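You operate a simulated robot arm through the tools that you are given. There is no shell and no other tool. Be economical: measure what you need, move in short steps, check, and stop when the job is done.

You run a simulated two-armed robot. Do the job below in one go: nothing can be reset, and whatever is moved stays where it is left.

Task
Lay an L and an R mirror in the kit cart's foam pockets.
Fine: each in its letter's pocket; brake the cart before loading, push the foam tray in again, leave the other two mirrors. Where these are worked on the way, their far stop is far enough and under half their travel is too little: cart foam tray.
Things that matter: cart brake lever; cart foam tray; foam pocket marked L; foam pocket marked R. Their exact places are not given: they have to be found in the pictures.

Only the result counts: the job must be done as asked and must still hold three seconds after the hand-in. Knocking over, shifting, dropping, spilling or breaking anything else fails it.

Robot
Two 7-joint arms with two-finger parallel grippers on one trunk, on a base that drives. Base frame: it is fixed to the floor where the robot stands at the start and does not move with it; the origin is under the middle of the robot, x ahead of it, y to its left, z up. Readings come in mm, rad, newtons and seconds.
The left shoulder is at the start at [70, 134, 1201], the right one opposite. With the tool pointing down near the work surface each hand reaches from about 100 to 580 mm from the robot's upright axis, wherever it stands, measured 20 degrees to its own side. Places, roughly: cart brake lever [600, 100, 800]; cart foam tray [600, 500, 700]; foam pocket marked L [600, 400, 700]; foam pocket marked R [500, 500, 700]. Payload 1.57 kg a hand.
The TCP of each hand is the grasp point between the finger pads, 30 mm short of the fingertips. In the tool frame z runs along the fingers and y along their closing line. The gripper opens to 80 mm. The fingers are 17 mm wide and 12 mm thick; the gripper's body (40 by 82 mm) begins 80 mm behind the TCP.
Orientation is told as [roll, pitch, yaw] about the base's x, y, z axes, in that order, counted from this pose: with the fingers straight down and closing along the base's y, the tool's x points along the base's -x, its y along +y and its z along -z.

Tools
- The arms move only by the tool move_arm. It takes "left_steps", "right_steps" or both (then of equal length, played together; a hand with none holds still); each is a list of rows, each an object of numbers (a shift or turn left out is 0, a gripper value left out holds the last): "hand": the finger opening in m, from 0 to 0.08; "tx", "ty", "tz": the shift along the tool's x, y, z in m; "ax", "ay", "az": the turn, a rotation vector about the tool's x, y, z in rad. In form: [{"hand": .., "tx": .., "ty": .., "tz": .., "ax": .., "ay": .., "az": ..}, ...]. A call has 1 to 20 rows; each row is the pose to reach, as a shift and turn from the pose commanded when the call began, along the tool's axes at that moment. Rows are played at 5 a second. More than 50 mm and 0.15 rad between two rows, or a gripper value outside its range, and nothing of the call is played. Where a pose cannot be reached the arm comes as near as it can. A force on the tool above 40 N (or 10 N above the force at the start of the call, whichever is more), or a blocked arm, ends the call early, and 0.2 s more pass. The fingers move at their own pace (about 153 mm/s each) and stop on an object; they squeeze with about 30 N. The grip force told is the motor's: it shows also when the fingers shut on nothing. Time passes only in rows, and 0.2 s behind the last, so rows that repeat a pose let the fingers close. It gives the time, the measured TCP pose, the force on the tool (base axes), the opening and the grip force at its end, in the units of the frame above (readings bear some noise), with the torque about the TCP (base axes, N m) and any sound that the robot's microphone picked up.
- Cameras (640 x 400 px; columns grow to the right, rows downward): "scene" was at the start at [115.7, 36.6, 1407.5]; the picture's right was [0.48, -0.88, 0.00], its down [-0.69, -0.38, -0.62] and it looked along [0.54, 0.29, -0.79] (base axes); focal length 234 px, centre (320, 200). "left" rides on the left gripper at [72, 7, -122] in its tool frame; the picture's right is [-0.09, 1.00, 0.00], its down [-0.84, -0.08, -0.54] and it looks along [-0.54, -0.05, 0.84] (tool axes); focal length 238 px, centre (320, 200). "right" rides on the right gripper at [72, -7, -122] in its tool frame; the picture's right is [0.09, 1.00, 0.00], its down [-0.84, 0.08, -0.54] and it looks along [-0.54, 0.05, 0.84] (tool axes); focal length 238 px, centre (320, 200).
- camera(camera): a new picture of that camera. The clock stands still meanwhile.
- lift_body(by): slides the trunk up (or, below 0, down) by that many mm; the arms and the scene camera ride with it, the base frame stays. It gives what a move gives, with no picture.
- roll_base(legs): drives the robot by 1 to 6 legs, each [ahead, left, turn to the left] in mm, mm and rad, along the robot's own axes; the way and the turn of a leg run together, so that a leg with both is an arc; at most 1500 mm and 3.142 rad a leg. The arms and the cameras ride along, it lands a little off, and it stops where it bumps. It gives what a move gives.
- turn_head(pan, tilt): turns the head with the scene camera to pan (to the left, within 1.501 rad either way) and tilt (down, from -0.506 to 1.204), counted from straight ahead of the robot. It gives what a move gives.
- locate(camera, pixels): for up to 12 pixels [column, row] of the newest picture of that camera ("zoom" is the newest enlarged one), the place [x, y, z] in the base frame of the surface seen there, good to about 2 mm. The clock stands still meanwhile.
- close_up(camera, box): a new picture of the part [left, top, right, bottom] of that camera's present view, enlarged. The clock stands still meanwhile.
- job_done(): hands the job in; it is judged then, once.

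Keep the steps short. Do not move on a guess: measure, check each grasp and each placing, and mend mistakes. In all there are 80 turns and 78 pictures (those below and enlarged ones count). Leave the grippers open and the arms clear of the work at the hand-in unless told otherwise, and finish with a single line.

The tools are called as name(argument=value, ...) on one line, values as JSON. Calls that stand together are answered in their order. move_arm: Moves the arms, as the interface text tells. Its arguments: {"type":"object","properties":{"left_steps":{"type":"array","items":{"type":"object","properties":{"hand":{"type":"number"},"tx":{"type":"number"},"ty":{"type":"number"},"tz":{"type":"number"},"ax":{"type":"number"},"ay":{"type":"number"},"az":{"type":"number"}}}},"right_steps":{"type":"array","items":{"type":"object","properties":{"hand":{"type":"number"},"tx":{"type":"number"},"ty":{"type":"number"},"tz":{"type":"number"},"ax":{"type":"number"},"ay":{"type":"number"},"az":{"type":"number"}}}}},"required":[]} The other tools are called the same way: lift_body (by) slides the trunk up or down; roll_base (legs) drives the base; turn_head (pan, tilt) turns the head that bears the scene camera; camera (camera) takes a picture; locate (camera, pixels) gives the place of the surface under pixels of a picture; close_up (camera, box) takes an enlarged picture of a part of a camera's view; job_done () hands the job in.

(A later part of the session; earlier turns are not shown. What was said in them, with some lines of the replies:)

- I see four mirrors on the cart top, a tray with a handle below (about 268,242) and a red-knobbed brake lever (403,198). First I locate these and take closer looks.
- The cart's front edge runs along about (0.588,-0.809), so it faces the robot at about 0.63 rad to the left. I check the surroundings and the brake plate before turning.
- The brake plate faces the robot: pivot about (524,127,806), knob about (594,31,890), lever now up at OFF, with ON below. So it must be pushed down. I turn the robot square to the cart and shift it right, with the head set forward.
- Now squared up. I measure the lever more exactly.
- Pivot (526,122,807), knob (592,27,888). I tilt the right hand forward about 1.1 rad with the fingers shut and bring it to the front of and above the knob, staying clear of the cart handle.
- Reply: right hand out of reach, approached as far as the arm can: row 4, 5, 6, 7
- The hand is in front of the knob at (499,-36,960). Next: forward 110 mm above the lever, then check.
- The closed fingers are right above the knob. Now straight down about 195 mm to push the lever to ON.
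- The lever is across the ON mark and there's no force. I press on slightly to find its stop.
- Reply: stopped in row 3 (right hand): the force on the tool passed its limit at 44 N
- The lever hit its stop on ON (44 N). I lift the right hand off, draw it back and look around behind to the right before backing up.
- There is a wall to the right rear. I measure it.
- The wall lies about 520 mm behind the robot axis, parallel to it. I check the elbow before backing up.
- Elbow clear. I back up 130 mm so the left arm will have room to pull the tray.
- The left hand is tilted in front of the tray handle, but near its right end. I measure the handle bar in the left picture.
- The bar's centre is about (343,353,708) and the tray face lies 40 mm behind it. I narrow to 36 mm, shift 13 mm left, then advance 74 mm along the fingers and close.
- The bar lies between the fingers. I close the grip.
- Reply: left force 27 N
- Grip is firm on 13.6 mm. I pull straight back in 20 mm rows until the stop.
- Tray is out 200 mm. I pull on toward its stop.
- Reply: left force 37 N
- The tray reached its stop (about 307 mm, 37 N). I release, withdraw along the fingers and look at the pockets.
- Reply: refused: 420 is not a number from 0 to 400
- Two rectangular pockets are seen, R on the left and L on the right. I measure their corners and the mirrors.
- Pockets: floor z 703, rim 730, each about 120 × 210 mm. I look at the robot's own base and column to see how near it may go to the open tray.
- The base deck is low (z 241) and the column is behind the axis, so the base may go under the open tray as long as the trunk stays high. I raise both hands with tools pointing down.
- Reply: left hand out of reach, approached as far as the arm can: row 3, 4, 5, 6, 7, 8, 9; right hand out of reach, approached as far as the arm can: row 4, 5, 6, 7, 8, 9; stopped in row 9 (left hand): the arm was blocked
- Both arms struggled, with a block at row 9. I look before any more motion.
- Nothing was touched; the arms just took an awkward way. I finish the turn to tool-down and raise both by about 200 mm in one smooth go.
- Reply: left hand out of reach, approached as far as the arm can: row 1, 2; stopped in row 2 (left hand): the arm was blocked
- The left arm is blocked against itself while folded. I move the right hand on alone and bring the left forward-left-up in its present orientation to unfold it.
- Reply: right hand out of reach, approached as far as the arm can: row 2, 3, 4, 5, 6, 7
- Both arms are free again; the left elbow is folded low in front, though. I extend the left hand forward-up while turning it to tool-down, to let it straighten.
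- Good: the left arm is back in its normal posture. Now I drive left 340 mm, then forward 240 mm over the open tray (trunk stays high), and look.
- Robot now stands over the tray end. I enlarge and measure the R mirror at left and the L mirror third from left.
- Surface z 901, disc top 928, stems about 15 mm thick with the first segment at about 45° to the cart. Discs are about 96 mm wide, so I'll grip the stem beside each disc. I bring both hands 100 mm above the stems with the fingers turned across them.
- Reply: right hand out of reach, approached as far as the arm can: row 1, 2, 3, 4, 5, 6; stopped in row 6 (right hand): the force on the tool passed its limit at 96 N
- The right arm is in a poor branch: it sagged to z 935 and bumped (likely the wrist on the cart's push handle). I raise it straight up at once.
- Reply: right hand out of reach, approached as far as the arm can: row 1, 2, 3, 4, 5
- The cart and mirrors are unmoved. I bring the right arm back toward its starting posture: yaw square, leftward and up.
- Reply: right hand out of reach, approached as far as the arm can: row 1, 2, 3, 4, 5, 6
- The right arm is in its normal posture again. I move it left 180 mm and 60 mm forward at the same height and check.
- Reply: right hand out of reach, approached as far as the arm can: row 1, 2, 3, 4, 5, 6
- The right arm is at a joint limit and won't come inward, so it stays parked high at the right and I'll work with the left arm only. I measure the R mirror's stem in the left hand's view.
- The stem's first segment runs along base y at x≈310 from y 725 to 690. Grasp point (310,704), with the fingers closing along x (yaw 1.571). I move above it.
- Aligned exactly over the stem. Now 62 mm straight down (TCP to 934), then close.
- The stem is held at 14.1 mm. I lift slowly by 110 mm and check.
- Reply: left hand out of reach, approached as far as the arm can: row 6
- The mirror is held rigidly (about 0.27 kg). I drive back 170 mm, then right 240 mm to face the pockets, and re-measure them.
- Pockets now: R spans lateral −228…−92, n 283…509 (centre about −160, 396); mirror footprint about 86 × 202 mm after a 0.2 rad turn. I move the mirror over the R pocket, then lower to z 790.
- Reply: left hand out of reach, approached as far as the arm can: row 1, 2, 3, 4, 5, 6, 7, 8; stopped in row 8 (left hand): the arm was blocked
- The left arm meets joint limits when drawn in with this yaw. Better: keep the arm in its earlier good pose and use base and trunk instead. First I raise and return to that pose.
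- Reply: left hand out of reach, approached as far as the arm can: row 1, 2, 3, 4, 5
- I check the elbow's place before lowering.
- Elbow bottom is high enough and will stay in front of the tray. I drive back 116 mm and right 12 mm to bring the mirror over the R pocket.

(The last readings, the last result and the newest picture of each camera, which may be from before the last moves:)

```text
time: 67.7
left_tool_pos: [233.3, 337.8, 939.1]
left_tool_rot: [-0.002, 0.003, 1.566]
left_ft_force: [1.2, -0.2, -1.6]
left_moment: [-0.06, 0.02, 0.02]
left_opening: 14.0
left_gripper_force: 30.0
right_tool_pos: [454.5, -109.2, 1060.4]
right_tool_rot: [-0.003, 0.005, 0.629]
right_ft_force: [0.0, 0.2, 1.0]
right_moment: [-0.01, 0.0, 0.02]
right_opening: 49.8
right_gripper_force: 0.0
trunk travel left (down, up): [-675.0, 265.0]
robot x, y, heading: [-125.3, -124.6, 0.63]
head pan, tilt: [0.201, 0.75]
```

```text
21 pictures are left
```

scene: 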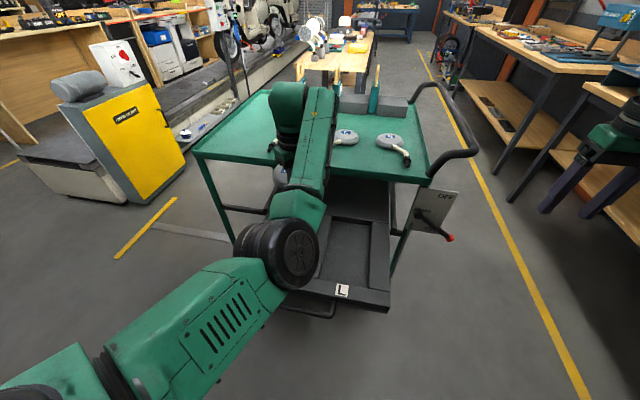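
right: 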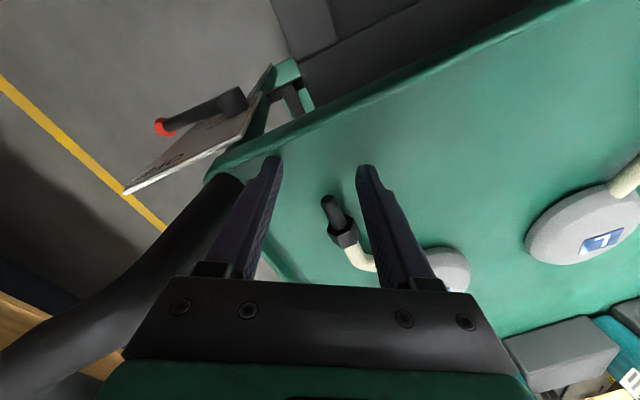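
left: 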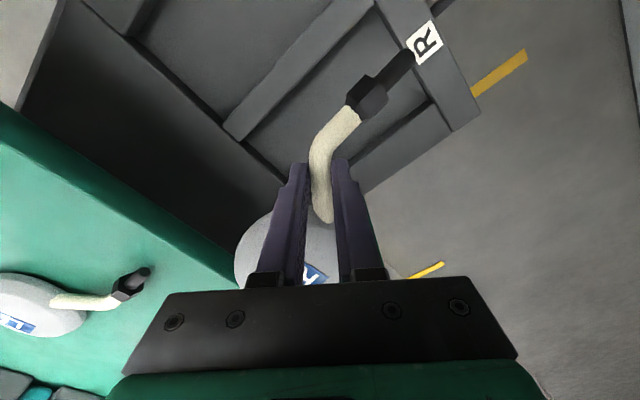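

TCP (233,338) equals the target. I lower 145 mm more and check.

lift_body(by=-145)

camera(camera="left")

locate(camera="left", pixels=[[255, 215], [240, 255], [405, 60], [360, 125], [320, 140], [385, 95], [320, 220], [400, 270]])

```text
time: 69.4
left_tool_pos: [231.8, 338.6, 794.5]
left_tool_rot: [-0.002, 0.005, 1.565]
left_ft_force: [-0.1, -0.2, -1.1]
left_moment: [-0.08, 0.01, -0.04]
left_opening: 13.7
left_gripper_force: 30.5
right_tool_pos: [455.8, -108.9, 914.5]
right_tool_rot: [-0.004, 0.008, 0.629]
right_ft_force: [-0.2, 0.2, -1.0]
right_moment: [0.0, 0.0, 0.03]
right_opening: 50.3
right_gripper_force: 0.1
trunk travel left (down, up): [-530.0, 410.0]
robot x, y, heading: [-127.3, -128.0, 0.63]
head pan, tilt: [0.201, 0.75]
```

```text
20 pictures are left
```

left: 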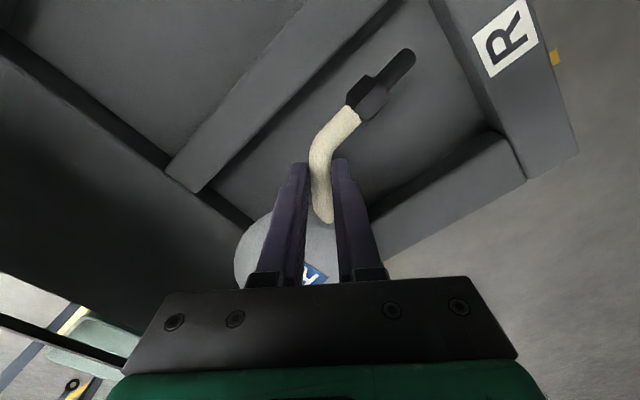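

```text
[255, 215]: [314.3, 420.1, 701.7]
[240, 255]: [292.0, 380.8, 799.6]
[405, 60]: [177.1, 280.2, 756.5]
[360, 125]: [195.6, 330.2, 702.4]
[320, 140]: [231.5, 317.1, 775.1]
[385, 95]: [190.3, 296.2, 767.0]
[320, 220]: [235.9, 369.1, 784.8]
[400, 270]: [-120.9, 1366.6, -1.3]
```

Seen from above, everything lies within the R pocket; the tip hangs slightly lower than the disc, which flattens on touching down. I lower 45 mm more, then gently to the floor.

lift_body(by=-44)

lift_body(by=-12)

camera(camera="left")

locate(camera="left", pixels=[[405, 60], [320, 140], [385, 95], [320, 220], [245, 255], [257, 225]])

```text
time: 70.3
left_tool_pos: [232.8, 340.0, 751.9]
left_tool_rot: [-0.001, 0.005, 1.565]
left_ft_force: [-0.4, 0.2, -1.5]
left_moment: [-0.08, 0.04, 0.01]
left_opening: 14.2
left_gripper_force: 30.0
right_tool_pos: [455.7, -110.0, 870.2]
right_tool_rot: [-0.003, 0.007, 0.63]
right_ft_force: [-0.4, 0.6, 0.6]
right_moment: [0.0, -0.01, 0.04]
right_opening: 50.0
right_gripper_force: 0.1
trunk travel left (down, up): [-486.0, 454.0]
robot x, y, heading: [-128.8, -126.6, 0.635]
head pan, tilt: [0.201, 0.75]
```

```text
time: 70.9
left_tool_pos: [232.1, 339.1, 738.5]
left_tool_rot: [-0.001, 0.006, 1.567]
left_ft_force: [-0.7, 0.0, -0.8]
left_moment: [-0.07, 0.01, -0.02]
left_opening: 14.0
left_gripper_force: 30.1
right_tool_pos: [455.0, -109.6, 858.1]
right_tool_rot: [-0.006, 0.008, 0.629]
right_ft_force: [-0.6, -0.1, -0.8]
right_moment: [0.01, 0.02, -0.01]
right_opening: 50.1
right_gripper_force: 0.1
trunk travel left (down, up): [-474.0, 466.0]
robot x, y, heading: [-127.3, -125.2, 0.628]
head pan, tilt: [0.201, 0.75]
```

```text
19 pictures are left
```

left: 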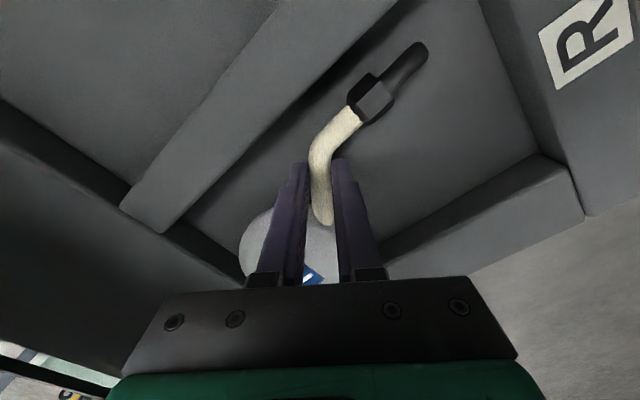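

```text
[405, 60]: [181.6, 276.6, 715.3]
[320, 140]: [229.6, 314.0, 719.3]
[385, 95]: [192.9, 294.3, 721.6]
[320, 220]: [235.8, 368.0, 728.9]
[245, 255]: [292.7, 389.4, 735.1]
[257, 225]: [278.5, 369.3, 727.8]
```

Nut at z 722 and stem 719: it rests almost flat. 3 mm more, then release and check.

lift_body(by=-3)

move_arm(left_steps=[{"hand": 0.02}, {"hand": 0.04}, {"hand": 0.04}, {"hand": 0.04}])

lift_body(by=60)

camera(camera="left")

locate(camera="left", pixels=[[385, 80], [375, 110], [320, 140], [322, 190], [300, 215], [315, 245], [340, 250]])

```text
time: 71.4
left_tool_pos: [233.7, 338.9, 736.1]
left_tool_rot: [-0.001, 0.004, 1.565]
left_ft_force: [0.8, 1.1, 0.9]
left_moment: [-0.13, 0.13, 0.02]
left_opening: 14.0
left_gripper_force: 30.2
right_tool_pos: [455.3, -108.4, 856.1]
right_tool_rot: [-0.002, 0.007, 0.631]
right_ft_force: [0.0, 0.1, 0.6]
right_moment: [-0.02, -0.02, -0.02]
right_opening: 49.7
right_gripper_force: 0.0
trunk travel left (down, up): [-471.0, 469.0]
robot x, y, heading: [-126.2, -127.6, 0.631]
head pan, tilt: [0.201, 0.75]
```

```text
time: 72.4
left_tool_pos: [231.6, 339.3, 736.8]
left_tool_rot: [-0.001, 0.003, 1.565]
left_ft_force: [-0.2, 0.7, 0.6]
left_moment: [0.03, -0.01, 0.03]
left_opening: 40.0
left_gripper_force: 0.1
right_tool_pos: [454.6, -108.2, 855.1]
right_tool_rot: [-0.003, 0.007, 0.63]
right_ft_force: [-0.8, 0.3, 0.1]
right_moment: [-0.01, -0.01, -0.01]
right_opening: 50.1
right_gripper_force: 0.1
trunk travel left (down, up): [-471.0, 469.0]
robot x, y, heading: [-132.0, -125.1, 0.629]
head pan, tilt: [0.201, 0.75]
```

```text
time: 73.4
left_tool_pos: [234.5, 338.9, 796.0]
left_tool_rot: [-0.003, 0.004, 1.565]
left_ft_force: [-0.5, 0.0, 0.8]
left_moment: [0.03, -0.02, -0.02]
left_opening: 40.2
left_gripper_force: 0.0
right_tool_pos: [455.4, -109.7, 915.5]
right_tool_rot: [-0.002, 0.008, 0.628]
right_ft_force: [0.3, 0.6, -0.1]
right_moment: [0.03, 0.0, 0.0]
right_opening: 50.4
right_gripper_force: 0.0
trunk travel left (down, up): [-531.0, 409.0]
robot x, y, heading: [-124.4, -122.7, 0.634]
head pan, tilt: [0.201, 0.75]
```

```text
18 pictures are left
```

left: 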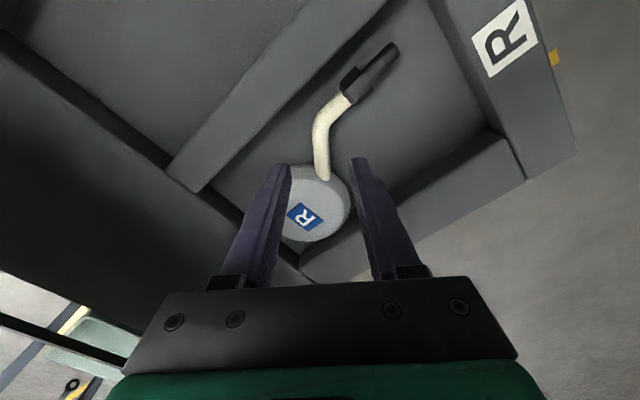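

```text
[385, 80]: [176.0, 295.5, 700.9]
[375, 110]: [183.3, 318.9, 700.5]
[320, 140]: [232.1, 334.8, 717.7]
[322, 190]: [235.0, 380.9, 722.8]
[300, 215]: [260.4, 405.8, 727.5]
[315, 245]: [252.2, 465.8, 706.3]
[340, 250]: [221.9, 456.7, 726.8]
```

The R mirror lies flat in the R pocket. I raise the trunk back by 244 mm, then turn the left hand by 1.57 rad for the L stem (which runs along base x), at height.

lift_body(by=244)

move_arm(left_steps=[{"hand": 0.05, "az": 0.13}, {"az": 0.26}, {"az": 0.39}, {"az": 0.52}, {"az": 0.65}, {"az": 0.78}, {"az": 0.91}, {"az": 1.04}, {"az": 1.17}, {"az": 1.3}, {"az": 1.43}, {"az": 1.566}, {"az": 1.566}])

```text
time: 76.0
left_tool_pos: [233.0, 338.9, 1039.9]
left_tool_rot: [-0.001, 0.003, 1.565]
left_ft_force: [1.2, 0.2, 0.7]
left_moment: [-0.01, 0.05, -0.01]
left_opening: 39.7
left_gripper_force: 0.1
right_tool_pos: [454.8, -109.4, 1159.5]
right_tool_rot: [-0.004, 0.007, 0.633]
right_ft_force: [0.1, 0.2, -0.4]
right_moment: [0.01, 0.02, -0.02]
right_opening: 49.9
right_gripper_force: 0.1
trunk travel left (down, up): [-775.0, 165.0]
robot x, y, heading: [-128.1, -127.1, 0.63]
head pan, tilt: [0.201, 0.75]
```

```text
time: 78.8
left_tool_pos: [233.2, 339.1, 1039.4]
left_tool_rot: [-0.003, -0.002, -0.002]
left_ft_force: [-0.2, -0.2, 0.0]
left_moment: [-0.03, 0.01, -0.01]
left_opening: 49.7
left_gripper_force: 0.1
right_tool_pos: [454.4, -108.5, 1160.1]
right_tool_rot: [-0.004, 0.005, 0.631]
right_ft_force: [0.1, -0.6, -0.2]
right_moment: [0.0, 0.06, 0.03]
right_opening: 50.3
right_gripper_force: 0.0
trunk travel left (down, up): [-775.0, 165.0]
robot x, y, heading: [-131.9, -125.6, 0.628]
head pan, tilt: [0.201, 0.75]
```

The turn went cleanly. Now left 120 mm, then forward 285 mm, and look with the left camera.

roll_base(legs=[[0, 120, 0]])

roll_base(legs=[[285, 0, 0]])

camera(camera="left")

```text
time: 80.0
left_tool_pos: [165.1, 432.8, 1040.1]
left_tool_rot: [0.0, -0.001, 0.0]
left_ft_force: [0.2, -0.4, 0.2]
left_moment: [0.02, 0.03, 0.0]
left_opening: 50.1
left_gripper_force: 0.0
right_tool_pos: [386.3, -13.8, 1160.6]
right_tool_rot: [-0.001, 0.007, 0.631]
right_ft_force: [0.7, -0.7, -0.1]
right_moment: [0.02, 0.03, -0.01]
right_opening: 49.9
right_gripper_force: 0.2
trunk travel left (down, up): [-775.0, 165.0]
robot x, y, heading: [-196.8, -33.1, 0.628]
head pan, tilt: [0.201, 0.75]
```

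```text
time: 82.0
left_tool_pos: [392.8, 602.7, 1041.4]
left_tool_rot: [-0.003, -0.003, -0.001]
left_ft_force: [-0.1, 0.0, -0.1]
left_moment: [0.01, -0.02, 0.0]
left_opening: 50.2
left_gripper_force: 0.0
right_tool_pos: [615.2, 155.7, 1159.5]
right_tool_rot: [-0.004, 0.005, 0.629]
right_ft_force: [0.2, -0.5, -0.2]
right_moment: [-0.01, -0.02, 0.0]
right_opening: 50.1
right_gripper_force: 0.0
trunk travel left (down, up): [-775.0, 165.0]
robot x, y, heading: [36.4, 139.8, 0.631]
head pan, tilt: [0.201, 0.75]
```

```text
17 pictures are left
```

left: 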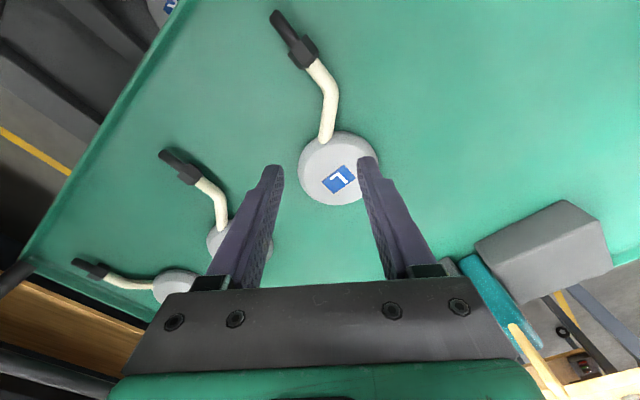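

locate(camera="left", pixels=[[326, 137], [328, 125], [329, 112], [330, 98], [326, 84], [318, 70], [300, 165], [378, 165], [303, 52], [277, 20], [340, 205], [338, 132]])

```text
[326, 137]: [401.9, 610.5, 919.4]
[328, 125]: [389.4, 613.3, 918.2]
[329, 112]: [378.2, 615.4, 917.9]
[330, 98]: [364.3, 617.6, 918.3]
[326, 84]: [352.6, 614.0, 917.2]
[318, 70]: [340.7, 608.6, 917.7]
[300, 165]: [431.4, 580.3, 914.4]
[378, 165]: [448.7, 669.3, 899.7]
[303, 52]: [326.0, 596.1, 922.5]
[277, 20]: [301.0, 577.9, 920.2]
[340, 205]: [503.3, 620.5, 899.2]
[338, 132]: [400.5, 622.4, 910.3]
```

The L stem runs from (402,610) to (364,618); I grip at (381,614) with 0.18 rad more turn. I align and descend 50 mm.

move_arm(left_steps=[{"tx": 0.0057, "ty": 0.0058, "az": 0.09}, {"tx": 0.0114, "ty": 0.0116, "az": 0.18}, {"tx": 0.0114, "ty": 0.0116, "tz": 0.025, "az": 0.18}, {"tx": 0.0114, "ty": 0.0116, "tz": 0.05, "az": 0.18}, {"tx": 0.0114, "ty": 0.0116, "tz": 0.05, "az": 0.18}])

camera(camera="left")

```text
time: 83.2
left_tool_pos: [384.4, 616.7, 991.5]
left_tool_rot: [-0.003, -0.003, -0.181]
left_ft_force: [0.1, -0.4, 0.0]
left_moment: [0.0, -0.01, -0.02]
left_opening: 49.9
left_gripper_force: 0.2
right_tool_pos: [616.5, 156.0, 1159.7]
right_tool_rot: [-0.002, 0.005, 0.631]
right_ft_force: [0.2, -0.2, -0.6]
right_moment: [0.0, 0.02, 0.01]
right_opening: 49.9
right_gripper_force: 0.1
trunk travel left (down, up): [-775.0, 165.0]
robot x, y, heading: [32.2, 135.9, 0.633]
head pan, tilt: [0.201, 0.75]
```

```text
16 pictures are left
```

left: 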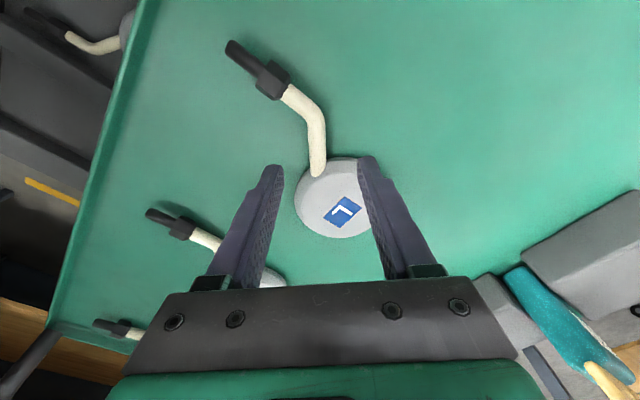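

The same view as for the R mirror. Descend 57 mm, close, and lift 100 mm.

move_arm(left_steps=[{"tz": 0.025}, {"tz": 0.045}, {"tz": 0.0575}, {"tz": 0.0575}])

move_arm(left_steps=[{"hand": 0.0}, {"hand": 0.0}, {"hand": 0.0}])

camera(camera="left")

```text
time: 84.2
left_tool_pos: [384.5, 615.7, 932.2]
left_tool_rot: [-0.003, -0.004, -0.179]
left_ft_force: [0.7, 0.0, -0.2]
left_moment: [0.03, -0.03, 0.01]
left_opening: 50.1
left_gripper_force: 0.0
right_tool_pos: [616.1, 156.6, 1159.5]
right_tool_rot: [-0.003, 0.008, 0.631]
right_ft_force: [0.8, -0.8, -0.7]
right_moment: [0.0, -0.02, 0.0]
right_opening: 50.2
right_gripper_force: 0.0
trunk travel left (down, up): [-775.0, 165.0]
robot x, y, heading: [31.6, 140.6, 0.628]
head pan, tilt: [0.201, 0.75]
```

```text
time: 85.0
left_tool_pos: [384.9, 615.5, 933.2]
left_tool_rot: [-0.004, -0.003, -0.181]
left_ft_force: [-1.0, 0.4, 0.1]
left_moment: [-0.02, -0.01, -0.04]
left_opening: 14.0
left_gripper_force: 29.6
right_tool_pos: [616.2, 156.6, 1159.7]
right_tool_rot: [-0.004, 0.007, 0.63]
right_ft_force: [0.1, -0.3, 0.1]
right_moment: [-0.01, 0.02, 0.01]
right_opening: 50.1
right_gripper_force: 0.1
trunk travel left (down, up): [-775.0, 165.0]
robot x, y, heading: [36.4, 141.4, 0.629]
head pan, tilt: [0.201, 0.75]
```

```text
15 pictures are left
```

left: 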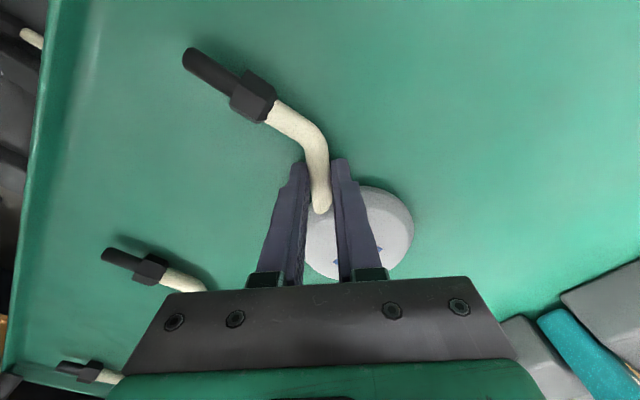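

Held at 14.0 mm. I lift 105 mm slowly.

move_arm(left_steps=[{"tz": -0.01}, {"tz": -0.025}, {"tz": -0.045}, {"tz": -0.065}, {"tz": -0.085}, {"tz": -0.105}, {"tz": -0.105}])

camera(camera="left")

locate(camera="left", pixels=[[195, 62], [250, 95], [320, 200], [310, 140], [400, 225], [350, 210]])

```text
time: 86.6
left_tool_pos: [383.0, 616.4, 1037.7]
left_tool_rot: [-0.003, -0.004, -0.181]
left_ft_force: [0.4, -1.0, -1.7]
left_moment: [0.0, 0.11, -0.04]
left_opening: 14.0
left_gripper_force: 30.2
right_tool_pos: [616.4, 157.6, 1160.2]
right_tool_rot: [-0.004, 0.007, 0.631]
right_ft_force: [-0.5, -0.7, 0.2]
right_moment: [0.0, -0.04, 0.02]
right_opening: 50.4
right_gripper_force: 0.0
trunk travel left (down, up): [-775.0, 165.0]
robot x, y, heading: [32.4, 134.4, 0.634]
head pan, tilt: [0.201, 0.75]
```

```text
14 pictures are left
```

left: 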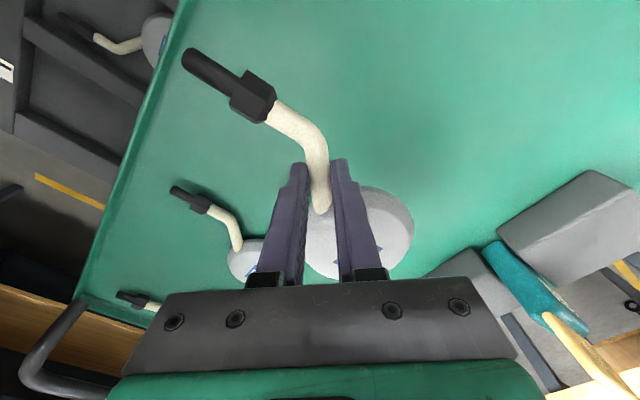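

```text
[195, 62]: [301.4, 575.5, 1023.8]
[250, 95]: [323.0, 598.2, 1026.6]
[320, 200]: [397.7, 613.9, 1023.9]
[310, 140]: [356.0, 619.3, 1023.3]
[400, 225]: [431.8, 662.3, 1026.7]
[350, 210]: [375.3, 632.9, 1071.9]
```

The L mirror hangs flat and steady. I drive back 285 mm, then right 260 mm, and look at where the elbow is.

roll_base(legs=[[-285, 0, 0]])

roll_base(legs=[[0, -260, 0]])

camera(camera="scene")

```text
time: 88.6
left_tool_pos: [151.7, 447.0, 1036.3]
left_tool_rot: [-0.004, -0.002, -0.181]
left_ft_force: [0.4, -0.3, -2.3]
left_moment: [-0.01, 0.1, -0.01]
left_opening: 13.9
left_gripper_force: 29.8
right_tool_pos: [386.5, -12.0, 1158.8]
right_tool_rot: [-0.001, 0.008, 0.629]
right_ft_force: [-0.1, 0.1, 0.6]
right_moment: [-0.01, 0.0, 0.04]
right_opening: 49.9
right_gripper_force: 0.0
trunk travel left (down, up): [-775.0, 165.0]
robot x, y, heading: [-200.5, -26.8, 0.625]
head pan, tilt: [0.201, 0.75]
```

```text
time: 90.5
left_tool_pos: [304.6, 237.6, 1037.0]
left_tool_rot: [-0.005, -0.003, -0.181]
left_ft_force: [-1.0, 0.4, -2.1]
left_moment: [-0.03, 0.1, -0.01]
left_opening: 14.0
left_gripper_force: 29.8
right_tool_pos: [537.5, -224.6, 1160.3]
right_tool_rot: [-0.007, 0.009, 0.63]
right_ft_force: [-0.8, -0.1, -0.6]
right_moment: [0.0, -0.01, 0.02]
right_opening: 50.0
right_gripper_force: 0.0
trunk travel left (down, up): [-775.0, 165.0]
robot x, y, heading: [-42.6, -242.8, 0.636]
head pan, tilt: [0.201, 0.75]
```

```text
13 pictures are left
```

scene: 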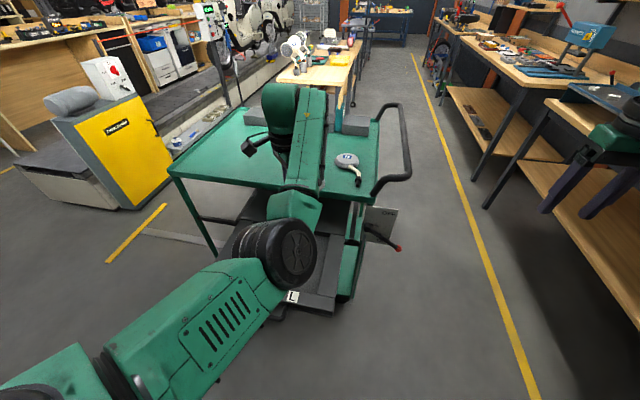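

TCP is within 4 mm of the target (n 386, lateral −11). The elbow stands as before. I lower the trunk 245 mm and look.

lift_body(by=-245)

camera(camera="left")

locate(camera="left", pixels=[[195, 62], [250, 95], [320, 200], [240, 130], [400, 225], [215, 40]])

```text
time: 93.0
left_tool_pos: [305.6, 235.3, 792.3]
left_tool_rot: [-0.003, -0.003, -0.181]
left_ft_force: [-0.1, -0.1, -1.4]
left_moment: [-0.01, 0.08, -0.01]
left_opening: 14.1
left_gripper_force: 30.3
right_tool_pos: [538.2, -224.6, 913.6]
right_tool_rot: [-0.003, 0.007, 0.63]
right_ft_force: [0.0, 0.1, 0.1]
right_moment: [-0.01, 0.01, -0.01]
right_opening: 50.1
right_gripper_force: 0.0
trunk travel left (down, up): [-530.0, 410.0]
robot x, y, heading: [-43.3, -238.0, 0.628]
head pan, tilt: [0.201, 0.75]
```

```text
12 pictures are left
```

left: 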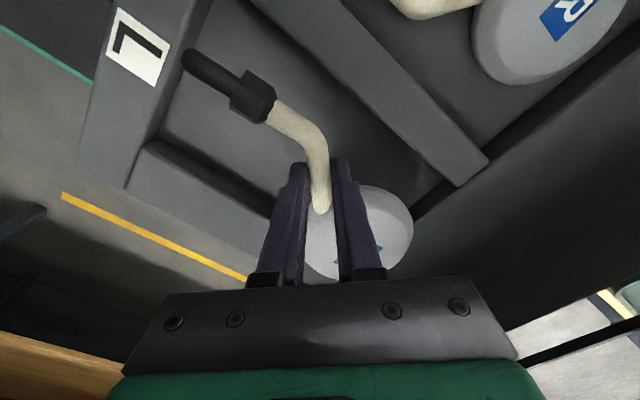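

```text
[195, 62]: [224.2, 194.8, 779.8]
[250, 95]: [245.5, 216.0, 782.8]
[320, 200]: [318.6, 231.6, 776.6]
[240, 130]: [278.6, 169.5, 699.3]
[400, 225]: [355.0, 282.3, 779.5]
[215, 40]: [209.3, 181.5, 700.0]
```

The tip is about 10 mm from the front wall; I shift forward 6 mm, then lower 56 mm to the floor.

move_arm(left_steps=[{"tx": -0.0041, "ty": 0.0044}, {"tx": -0.0041, "ty": 0.0044}])

lift_body(by=-44)

lift_body(by=-11)

camera(camera="left")

locate(camera="left", pixels=[[195, 62], [250, 95], [320, 200], [310, 140], [400, 225]])

```text
time: 93.6
left_tool_pos: [310.8, 238.8, 793.5]
left_tool_rot: [-0.005, -0.001, -0.182]
left_ft_force: [0.4, 0.9, -1.6]
left_moment: [-0.01, 0.09, 0.01]
left_opening: 14.3
left_gripper_force: 29.9
right_tool_pos: [537.9, -224.1, 914.9]
right_tool_rot: [-0.003, 0.006, 0.63]
right_ft_force: [-0.4, 0.9, -0.3]
right_moment: [0.02, 0.01, 0.04]
right_opening: 49.8
right_gripper_force: 0.0
trunk travel left (down, up): [-530.0, 410.0]
robot x, y, heading: [-45.2, -242.9, 0.626]
head pan, tilt: [0.201, 0.75]
```

```text
time: 94.5
left_tool_pos: [309.3, 238.5, 748.2]
left_tool_rot: [-0.004, -0.005, -0.181]
left_ft_force: [0.2, 0.2, -1.2]
left_moment: [0.0, 0.04, -0.02]
left_opening: 13.9
left_gripper_force: 30.0
right_tool_pos: [538.2, -224.3, 870.3]
right_tool_rot: [-0.004, 0.007, 0.63]
right_ft_force: [0.3, 0.6, 0.2]
right_moment: [0.02, 0.01, 0.02]
right_opening: 50.0
right_gripper_force: 0.1
trunk travel left (down, up): [-486.0, 454.0]
robot x, y, heading: [-44.6, -239.6, 0.631]
head pan, tilt: [0.201, 0.75]
```

```text
time: 95.0
left_tool_pos: [309.4, 239.0, 737.0]
left_tool_rot: [-0.003, -0.003, -0.182]
left_ft_force: [0.4, 0.3, -1.7]
left_moment: [0.0, 0.09, 0.01]
left_opening: 14.2
left_gripper_force: 29.9
right_tool_pos: [537.3, -225.9, 859.3]
right_tool_rot: [-0.003, 0.007, 0.63]
right_ft_force: [0.1, 1.3, -0.6]
right_moment: [0.02, 0.01, 0.01]
right_opening: 49.7
right_gripper_force: 0.1
trunk travel left (down, up): [-475.0, 465.0]
robot x, y, heading: [-45.1, -238.9, 0.626]
head pan, tilt: [0.201, 0.75]
```

```text
11 pictures are left
```

left: 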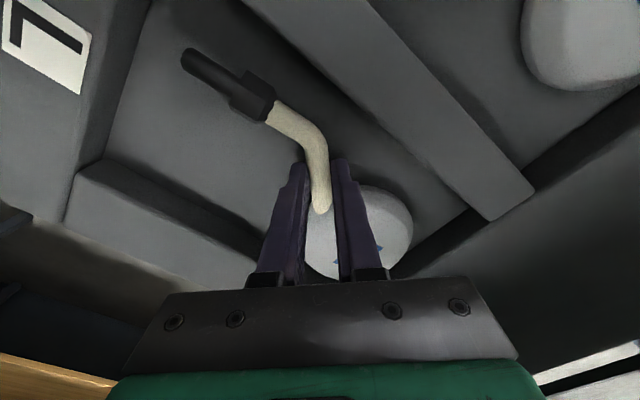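

```text
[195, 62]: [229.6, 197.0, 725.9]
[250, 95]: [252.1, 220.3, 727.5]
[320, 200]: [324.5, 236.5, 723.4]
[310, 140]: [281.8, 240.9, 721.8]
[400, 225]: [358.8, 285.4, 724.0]
```

About 3 mm to go. Lower 3, release, raise 60 and check.

lift_body(by=-3)

move_arm(left_steps=[{"hand": 0.02}, {"hand": 0.04}, {"hand": 0.04}, {"hand": 0.04}])

lift_body(by=60)

camera(camera="left")

locate(camera="left", pixels=[[225, 65], [265, 90], [310, 150], [350, 215], [330, 195], [370, 230]])

```text
time: 95.6
left_tool_pos: [309.7, 238.5, 734.2]
left_tool_rot: [-0.003, -0.001, -0.181]
left_ft_force: [0.3, 0.5, -1.4]
left_moment: [-0.03, 0.09, 0.01]
left_opening: 14.0
left_gripper_force: 30.5
right_tool_pos: [537.7, -225.0, 857.1]
right_tool_rot: [-0.003, 0.007, 0.629]
right_ft_force: [-0.6, 0.8, 0.5]
right_moment: [0.0, 0.02, -0.02]
right_opening: 50.1
right_gripper_force: 0.1
trunk travel left (down, up): [-472.0, 468.0]
robot x, y, heading: [-40.5, -240.5, 0.631]
head pan, tilt: [0.201, 0.75]
```

```text
time: 96.6
left_tool_pos: [309.8, 238.9, 734.5]
left_tool_rot: [-0.004, -0.003, -0.18]
left_ft_force: [1.0, -0.9, -0.3]
left_moment: [-0.01, -0.01, 0.01]
left_opening: 40.1
left_gripper_force: 0.0
right_tool_pos: [538.8, -225.0, 856.6]
right_tool_rot: [-0.002, 0.007, 0.629]
right_ft_force: [-0.7, 1.3, -0.9]
right_moment: [-0.02, 0.0, -0.01]
right_opening: 49.7
right_gripper_force: 0.0
trunk travel left (down, up): [-472.0, 468.0]
robot x, y, heading: [-45.9, -242.7, 0.633]
head pan, tilt: [0.201, 0.75]
```

```text
time: 97.6
left_tool_pos: [310.1, 238.8, 794.6]
left_tool_rot: [-0.003, -0.001, -0.179]
left_ft_force: [0.9, 0.4, -0.3]
left_moment: [0.02, -0.02, -0.01]
left_opening: 40.5
left_gripper_force: 0.1
right_tool_pos: [538.9, -224.9, 916.5]
right_tool_rot: [-0.003, 0.006, 0.632]
right_ft_force: [0.3, 0.6, 0.5]
right_moment: [0.0, 0.01, -0.02]
right_opening: 50.1
right_gripper_force: 0.0
trunk travel left (down, up): [-532.0, 408.0]
robot x, y, heading: [-44.6, -243.8, 0.627]
head pan, tilt: [0.201, 0.75]
```

```text
10 pictures are left
```

left: 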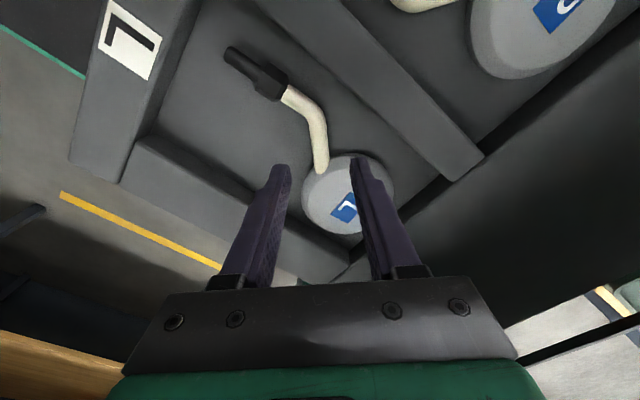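

```text
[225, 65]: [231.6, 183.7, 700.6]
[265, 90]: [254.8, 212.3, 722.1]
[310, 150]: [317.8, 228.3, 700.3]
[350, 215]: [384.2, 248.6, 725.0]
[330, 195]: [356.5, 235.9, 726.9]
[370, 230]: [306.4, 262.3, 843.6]
```

Both mirrors lie flat in their own pockets. Next the tray: I raise 50 mm, close the left fingers, square the hand with a 0.4 rad forward tilt and draw it back 190 mm so it can push the handle.

lift_body(by=50)

move_arm(left_steps=[{"hand": 0.0, "tx": 0.0186, "ty": -0.0198, "ax": -0.023, "ay": -0.054, "az": -0.114}, {"tx": 0.0373, "ty": -0.0395, "ax": -0.046, "ay": -0.108, "az": -0.229}, {"tx": 0.0559, "ty": -0.0593, "ax": -0.07, "ay": -0.162, "az": -0.343}, {"tx": 0.0745, "ty": -0.079, "ax": -0.093, "ay": -0.216, "az": -0.458}, {"tx": 0.0931, "ty": -0.0988, "ax": -0.116, "ay": -0.27, "az": -0.572}, {"tx": 0.1118, "ty": -0.1185, "ax": -0.139, "ay": -0.324, "az": -0.687}, {"tx": 0.1304, "ty": -0.1383, "ax": -0.162, "ay": -0.378, "az": -0.801}, {"tx": 0.1304, "ty": -0.1383, "ax": -0.162, "ay": -0.378, "az": -0.801}])

camera(camera="scene")

```text
time: 98.5
left_tool_pos: [309.8, 239.1, 843.7]
left_tool_rot: [-0.003, -0.002, -0.181]
left_ft_force: [0.4, -0.3, -0.6]
left_moment: [0.03, 0.02, -0.01]
left_opening: 40.2
left_gripper_force: 0.1
right_tool_pos: [538.7, -224.9, 966.6]
right_tool_rot: [-0.004, 0.006, 0.63]
right_ft_force: [-0.2, -0.6, 0.5]
right_moment: [-0.01, -0.01, -0.01]
right_opening: 50.2
right_gripper_force: 0.0
trunk travel left (down, up): [-582.0, 358.0]
robot x, y, heading: [-45.1, -241.9, 0.633]
head pan, tilt: [0.201, 0.75]
```

```text
time: 99.8
left_tool_pos: [200.1, 230.1, 815.9]
left_tool_rot: [0.195, -0.392, 0.461]
left_ft_force: [0.1, -0.6, 0.8]
left_moment: [0.01, -0.02, -0.01]
left_opening: 0.2
left_gripper_force: 21.7
left hand out of reach, approached as far as the arm can: row 1, 2, 3, 4, 5, 6
right_tool_pos: [537.5, -225.7, 966.2]
right_tool_rot: [-0.005, 0.005, 0.631]
right_ft_force: [-0.3, -1.2, -0.7]
right_moment: [0.02, 0.0, -0.01]
right_opening: 50.1
right_gripper_force: 0.1
trunk travel left (down, up): [-582.0, 358.0]
robot x, y, heading: [-43.3, -241.1, 0.632]
head pan, tilt: [0.201, 0.75]
stopped in row 6 (left hand): the arm was blocked; the commanded pose is now the measured one
```

```text
9 pictures are left
```

scene: 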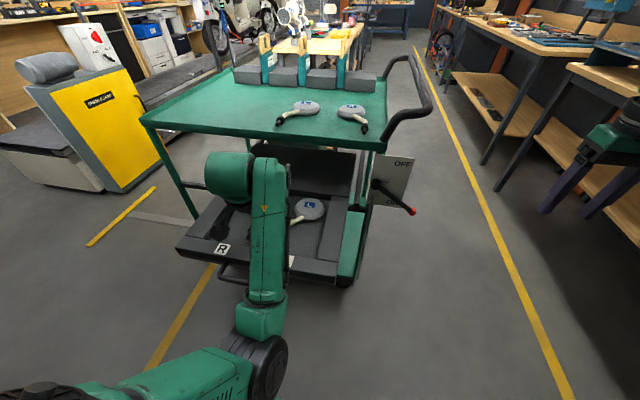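

The left arm won't retract in this posture. The right arm has its elbow high and may retract better: I test it by drawing it back 130 mm with a 0.4 rad tilt, while moving the left hand outward and up, out of the way.

move_arm(left_steps=[{"tx": -0.0056, "ty": 0.029, "tz": -0.0195}, {"tx": -0.0111, "ty": 0.058, "tz": -0.039}, {"tx": -0.0167, "ty": 0.087, "tz": -0.0585}, {"tx": -0.0223, "ty": 0.116, "tz": -0.078}, {"tx": -0.0278, "ty": 0.145, "tz": -0.0975}, {"tx": -0.0334, "ty": 0.174, "tz": -0.117}, {"tx": -0.0334, "ty": 0.174, "tz": -0.117}], right_steps=[{"hand": 0.0, "tx": 0.0217, "ay": -0.067}, {"tx": 0.0433, "ay": -0.133}, {"tx": 0.065, "ay": -0.2}, {"tx": 0.0867, "ay": -0.267}, {"tx": 0.1083, "ay": -0.333}, {"tx": 0.13, "ay": -0.4}, {"tx": 0.13, "ay": -0.4}])

```text
time: 101.4
left_tool_pos: [113.0, 351.4, 965.2]
left_tool_rot: [0.193, -0.39, 0.46]
left_ft_force: [0.3, 0.3, 0.1]
left_moment: [-0.02, 0.02, 0.02]
left_opening: 0.0
left_gripper_force: 20.9
left hand out of reach, approached as far as the arm can: row 3
right_tool_pos: [439.6, -308.4, 966.5]
right_tool_rot: [0.0, -0.394, 0.636]
right_ft_force: [0.4, 0.2, 0.1]
right_moment: [0.02, 0.0, 0.01]
right_opening: 0.0
right_gripper_force: 21.3
right hand out of reach, approached as far as the arm can: row 4, 5, 6, 7
trunk travel left (down, up): [-582.0, 358.0]
robot x, y, heading: [-42.7, -243.3, 0.633]
head pan, tilt: [0.201, 0.75]
```

The right hand retracted well (350 mm ahead of the axis). I bring it in front of the handle: left 587 mm, back 42 mm, then look.

roll_base(legs=[[0, 587, 0], [-42, 0, 0]])

camera(camera="right")

```text
time: 105.2
left_tool_pos: [-263.5, 797.0, 965.3]
left_tool_rot: [0.193, -0.391, 0.459]
left_ft_force: [-0.2, -0.6, -0.2]
left_moment: [0.0, 0.01, -0.03]
left_opening: 0.1
left_gripper_force: 20.9
right_tool_pos: [63.5, 138.1, 968.2]
right_tool_rot: [-0.002, -0.394, 0.634]
right_ft_force: [-0.6, 0.2, -0.7]
right_moment: [0.04, 0.0, -0.01]
right_opening: 0.2
right_gripper_force: 21.6
trunk travel left (down, up): [-582.0, 358.0]
robot x, y, heading: [-421.7, 207.3, 0.63]
head pan, tilt: [0.201, 0.75]
```

```text
8 pictures are left
```

right: 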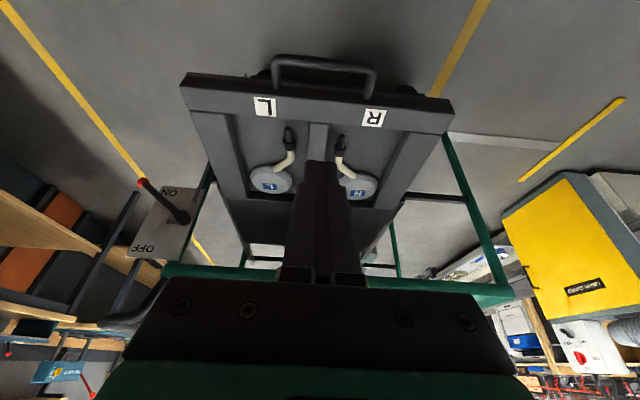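

The hand is centred on the handle; both mirrors are seen in place. I measure the bar.

locate(camera="right", pixels=[[325, 62], [295, 60], [350, 65], [320, 85], [265, 105]])

```text
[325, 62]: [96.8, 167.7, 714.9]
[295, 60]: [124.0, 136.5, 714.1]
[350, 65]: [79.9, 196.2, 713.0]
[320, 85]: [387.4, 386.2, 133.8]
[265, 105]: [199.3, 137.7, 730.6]
```

Clearance to the bar is about 18 mm. I lower the trunk 246 mm.

lift_body(by=-246)

camera(camera="scene")

```text
time: 107.8
left_tool_pos: [-263.1, 797.1, 717.8]
left_tool_rot: [0.192, -0.391, 0.459]
left_ft_force: [0.5, 0.4, -0.4]
left_moment: [0.03, -0.01, 0.03]
left_opening: 0.0
left_gripper_force: 20.9
right_tool_pos: [63.7, 136.6, 722.1]
right_tool_rot: [0.0, -0.396, 0.635]
right_ft_force: [0.1, 0.4, 0.3]
right_moment: [0.0, 0.01, -0.01]
right_opening: 0.0
right_gripper_force: 21.6
trunk travel left (down, up): [-336.0, 604.0]
robot x, y, heading: [-425.4, 204.2, 0.628]
head pan, tilt: [0.201, 0.75]
```

```text
7 pictures are left
```

scene: 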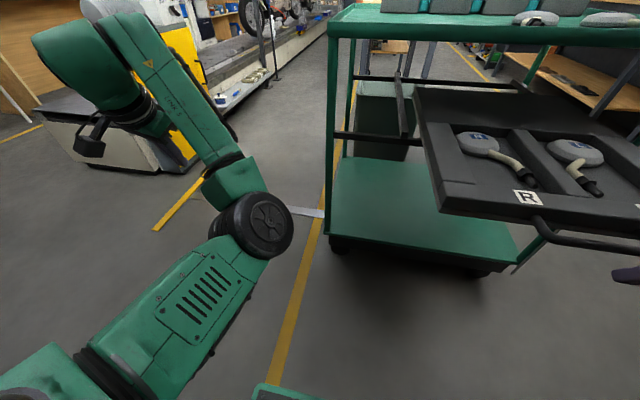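

I check the left forearm's clearance to the cart's left post for the coming drive forward.

locate(camera="scene", pixels=[[290, 225], [240, 165], [190, 80], [150, 20], [330, 200], [355, 150], [125, 10]])

```text
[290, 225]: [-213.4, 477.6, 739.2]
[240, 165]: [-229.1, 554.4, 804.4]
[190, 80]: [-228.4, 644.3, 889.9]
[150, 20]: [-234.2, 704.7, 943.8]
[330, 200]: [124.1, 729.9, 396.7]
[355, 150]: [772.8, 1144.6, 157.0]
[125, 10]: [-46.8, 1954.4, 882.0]
```

Everything clears the cart. I push by driving forward 290 mm first, then look.

roll_base(legs=[[150, 0, 0], [140, 0, 0]])

camera(camera="right")

```text
time: 110.1
left_tool_pos: [-30.3, 966.3, 718.7]
left_tool_rot: [0.193, -0.391, 0.458]
left_ft_force: [-0.2, 0.0, -0.3]
left_moment: [0.0, 0.0, -0.04]
left_opening: 0.0
left_gripper_force: 21.3
right_tool_pos: [295.8, 306.1, 720.8]
right_tool_rot: [0.0, -0.392, 0.633]
right_ft_force: [0.3, -0.8, 0.1]
right_moment: [0.01, 0.02, 0.0]
right_opening: 0.0
right_gripper_force: 21.5
trunk travel left (down, up): [-336.0, 604.0]
robot x, y, heading: [-187.4, 375.6, 0.628]
head pan, tilt: [0.201, 0.75]
```

```text
6 pictures are left
```

right: 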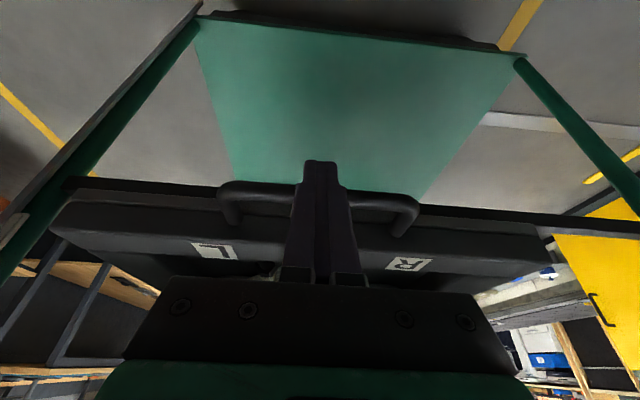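

The tray follows. About 40 mm remain; I finish with the arm in 10 mm rows until it meets the stop.

move_arm(right_steps=[{"tx": -0.0092, "tz": 0.0038}, {"tx": -0.0185, "tz": 0.0077}, {"tx": -0.0277, "tz": 0.0115}, {"tx": -0.0369, "tz": 0.0154}, {"tx": -0.0462, "tz": 0.0192}, {"tx": -0.0554, "tz": 0.023}, {"tx": -0.0646, "tz": 0.0269}])

camera(camera="right")

locate(camera="right", pixels=[[260, 190], [380, 200], [230, 190], [410, 205], [212, 250], [410, 264]])

```text
time: 111.4
left_tool_pos: [-29.9, 963.5, 719.3]
left_tool_rot: [0.192, -0.393, 0.456]
left_ft_force: [0.5, 0.3, -0.3]
left_moment: [-0.04, 0.04, -0.03]
left_opening: 0.0
left_gripper_force: 21.2
right_tool_pos: [330.0, 330.6, 716.5]
right_tool_rot: [0.002, -0.364, 0.632]
right_ft_force: [-12.9, -8.6, 0.1]
right_moment: [-0.18, 0.11, -0.03]
right_opening: 0.0
right_gripper_force: 21.4
trunk travel left (down, up): [-336.0, 604.0]
robot x, y, heading: [-188.1, 377.9, 0.628]
head pan, tilt: [0.201, 0.75]
stopped in row 6 (right hand): the force on the tool passed its limit at 49 N (the readings are from after the stop); the commanded pose is now the measured one
```

```text
5 pictures are left
```

right: 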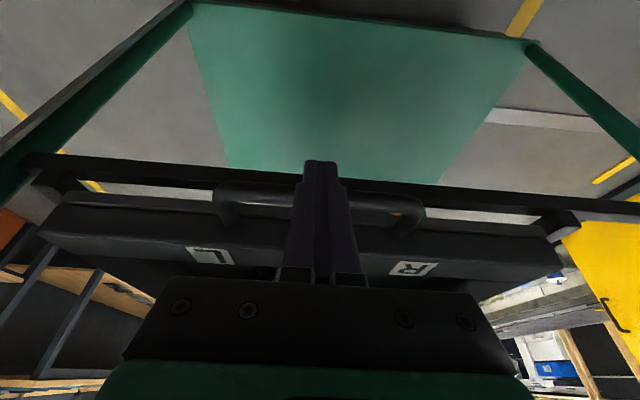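

```text
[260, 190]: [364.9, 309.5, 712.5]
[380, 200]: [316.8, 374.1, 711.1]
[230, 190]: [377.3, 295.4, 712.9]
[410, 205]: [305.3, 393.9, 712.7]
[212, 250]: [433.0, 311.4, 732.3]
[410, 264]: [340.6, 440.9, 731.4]
```

The stop was met at 49 N, but the bar reads n≈477 versus about 481 at the start. I push again a little to be sure.

move_arm(right_steps=[{"tx": -0.003, "tz": 0.0012}, {"tx": -0.006, "tz": 0.0024}, {"tx": -0.009, "tz": 0.0036}, {"tx": -0.012, "tz": 0.0048}, {"tx": -0.016, "tz": 0.0064}, {"tx": -0.02, "tz": 0.008}])

camera(camera="right")

locate(camera="right", pixels=[[260, 190], [380, 200], [240, 187], [400, 205], [212, 250], [410, 264]])

```text
time: 112.0
left_tool_pos: [-29.9, 964.3, 719.0]
left_tool_rot: [0.191, -0.395, 0.455]
left_ft_force: [0.8, -0.7, 0.1]
left_moment: [0.0, 0.01, 0.0]
left_opening: 0.3
left_gripper_force: 21.2
right_tool_pos: [333.7, 332.5, 714.7]
right_tool_rot: [0.003, -0.349, 0.633]
right_ft_force: [-11.7, -6.5, -0.9]
right_moment: [-0.19, 0.06, -0.07]
right_opening: 0.0
right_gripper_force: 21.3
trunk travel left (down, up): [-336.0, 604.0]
robot x, y, heading: [-189.3, 372.9, 0.625]
head pan, tilt: [0.201, 0.75]
stopped in row 2 (right hand): the force on the tool passed its limit at 43 N (the readings are from after the stop); the commanded pose is now the measured one
```

```text
4 pictures are left
```

right: 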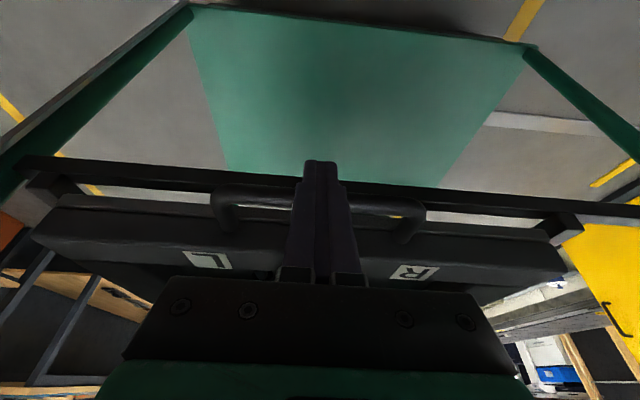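

```text
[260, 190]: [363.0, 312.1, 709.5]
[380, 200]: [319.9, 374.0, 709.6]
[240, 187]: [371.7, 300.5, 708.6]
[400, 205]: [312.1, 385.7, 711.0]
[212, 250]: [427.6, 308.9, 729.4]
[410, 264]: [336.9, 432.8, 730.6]
```

Hard stop confirmed: the tray is fully in. I back off 240 mm, open both grippers and raise the trunk for a final look.

roll_base(legs=[[-240, 0, 0]])

move_arm(left_steps=[{"hand": 0.08}, {"hand": 0.08}, {"hand": 0.08}], right_steps=[{"hand": 0.08}, {"hand": 0.08}, {"hand": 0.08}])

lift_body(by=400)

turn_head(pan=-0.35, tilt=0.7)

camera(camera="scene")

```text
time: 113.7
left_tool_pos: [-225.4, 822.0, 718.5]
left_tool_rot: [0.192, -0.391, 0.455]
left_ft_force: [0.0, -0.7, -0.7]
left_moment: [0.02, -0.01, 0.02]
left_opening: 0.0
left_gripper_force: 21.5
right_tool_pos: [139.2, 193.4, 714.5]
right_tool_rot: [0.004, -0.354, 0.634]
right_ft_force: [0.6, 0.2, 0.7]
right_moment: [-0.01, -0.02, -0.01]
right_opening: 0.0
right_gripper_force: 21.4
trunk travel left (down, up): [-336.0, 604.0]
robot x, y, heading: [-383.7, 234.5, 0.623]
head pan, tilt: [0.201, 0.75]
```

```text
time: 114.5
left_tool_pos: [-225.3, 823.6, 719.2]
left_tool_rot: [0.192, -0.391, 0.454]
left_ft_force: [0.8, 0.5, 0.5]
left_moment: [0.01, -0.01, 0.02]
left_opening: 80.3
left_gripper_force: 0.0
right_tool_pos: [139.3, 193.2, 714.1]
right_tool_rot: [0.005, -0.353, 0.634]
right_ft_force: [-0.4, 0.0, -0.1]
right_moment: [-0.01, 0.01, 0.0]
right_opening: 80.0
right_gripper_force: 0.1
trunk travel left (down, up): [-336.0, 604.0]
robot x, y, heading: [-387.4, 231.5, 0.625]
head pan, tilt: [0.201, 0.75]
```

```text
time: 118.4
left_tool_pos: [-224.8, 823.1, 1118.2]
left_tool_rot: [0.192, -0.391, 0.457]
left_ft_force: [0.2, 0.5, 0.1]
left_moment: [-0.01, -0.01, 0.01]
left_opening: 79.9
left_gripper_force: 0.2
right_tool_pos: [139.5, 192.4, 1114.5]
right_tool_rot: [0.003, -0.355, 0.633]
right_ft_force: [-0.2, 0.9, 0.1]
right_moment: [-0.02, 0.02, 0.01]
right_opening: 80.0
right_gripper_force: 0.1
trunk travel left (down, up): [-736.0, 204.0]
robot x, y, heading: [-388.0, 235.5, 0.628]
head pan, tilt: [0.201, 0.75]
```

```text
time: 119.3
left_tool_pos: [-224.8, 823.6, 1118.5]
left_tool_rot: [0.193, -0.391, 0.458]
left_ft_force: [0.1, -0.6, -0.4]
left_moment: [0.0, 0.01, 0.0]
left_opening: 79.9
left_gripper_force: 0.1
right_tool_pos: [139.0, 193.1, 1113.2]
right_tool_rot: [0.004, -0.355, 0.633]
right_ft_force: [0.7, 0.1, -0.5]
right_moment: [0.01, 0.04, 0.02]
right_opening: 80.1
right_gripper_force: 0.2
trunk travel left (down, up): [-736.0, 204.0]
robot x, y, heading: [-382.6, 234.2, 0.625]
head pan, tilt: [-0.351, 0.7]
```

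```text
3 pictures are left
```

scene: 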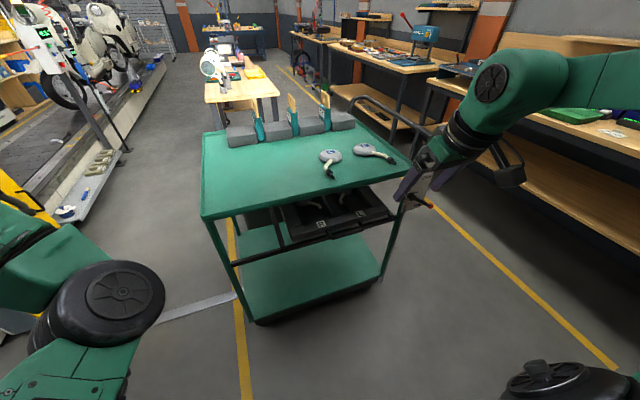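

The tray is in with both mirrors in it, and the other two mirrors stand untouched on top. One last close look at tray and brake.

close_up(camera="scene", box=[240, 140, 448, 270])

locate(camera="scene", pixels=[[322, 224], [359, 213], [431, 206], [330, 155], [362, 149]])

```text
3.08 times, centred on (344, 205) of scene
```

zoom: 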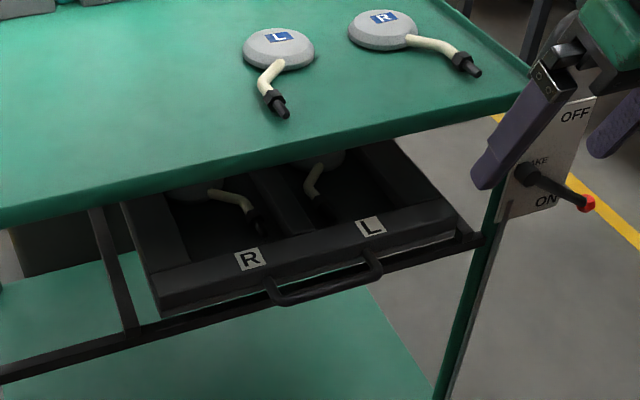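

```text
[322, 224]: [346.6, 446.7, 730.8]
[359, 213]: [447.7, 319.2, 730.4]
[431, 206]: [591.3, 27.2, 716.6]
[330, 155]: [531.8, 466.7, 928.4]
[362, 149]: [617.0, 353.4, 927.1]
```

The letter plates are back where they were at the start, (347,447) and (448,319). The brake is on ON, both mirrors are in their pockets, the other two are untouched, and the grippers are open and clear. Handing in.

job_done()

```text
The job is handed in.
```

The brake is on, the R mirror lies in the R pocket and the L mirror in the L pocket, the foam tray is pushed fully in, and the other two mirrors were left where they were.
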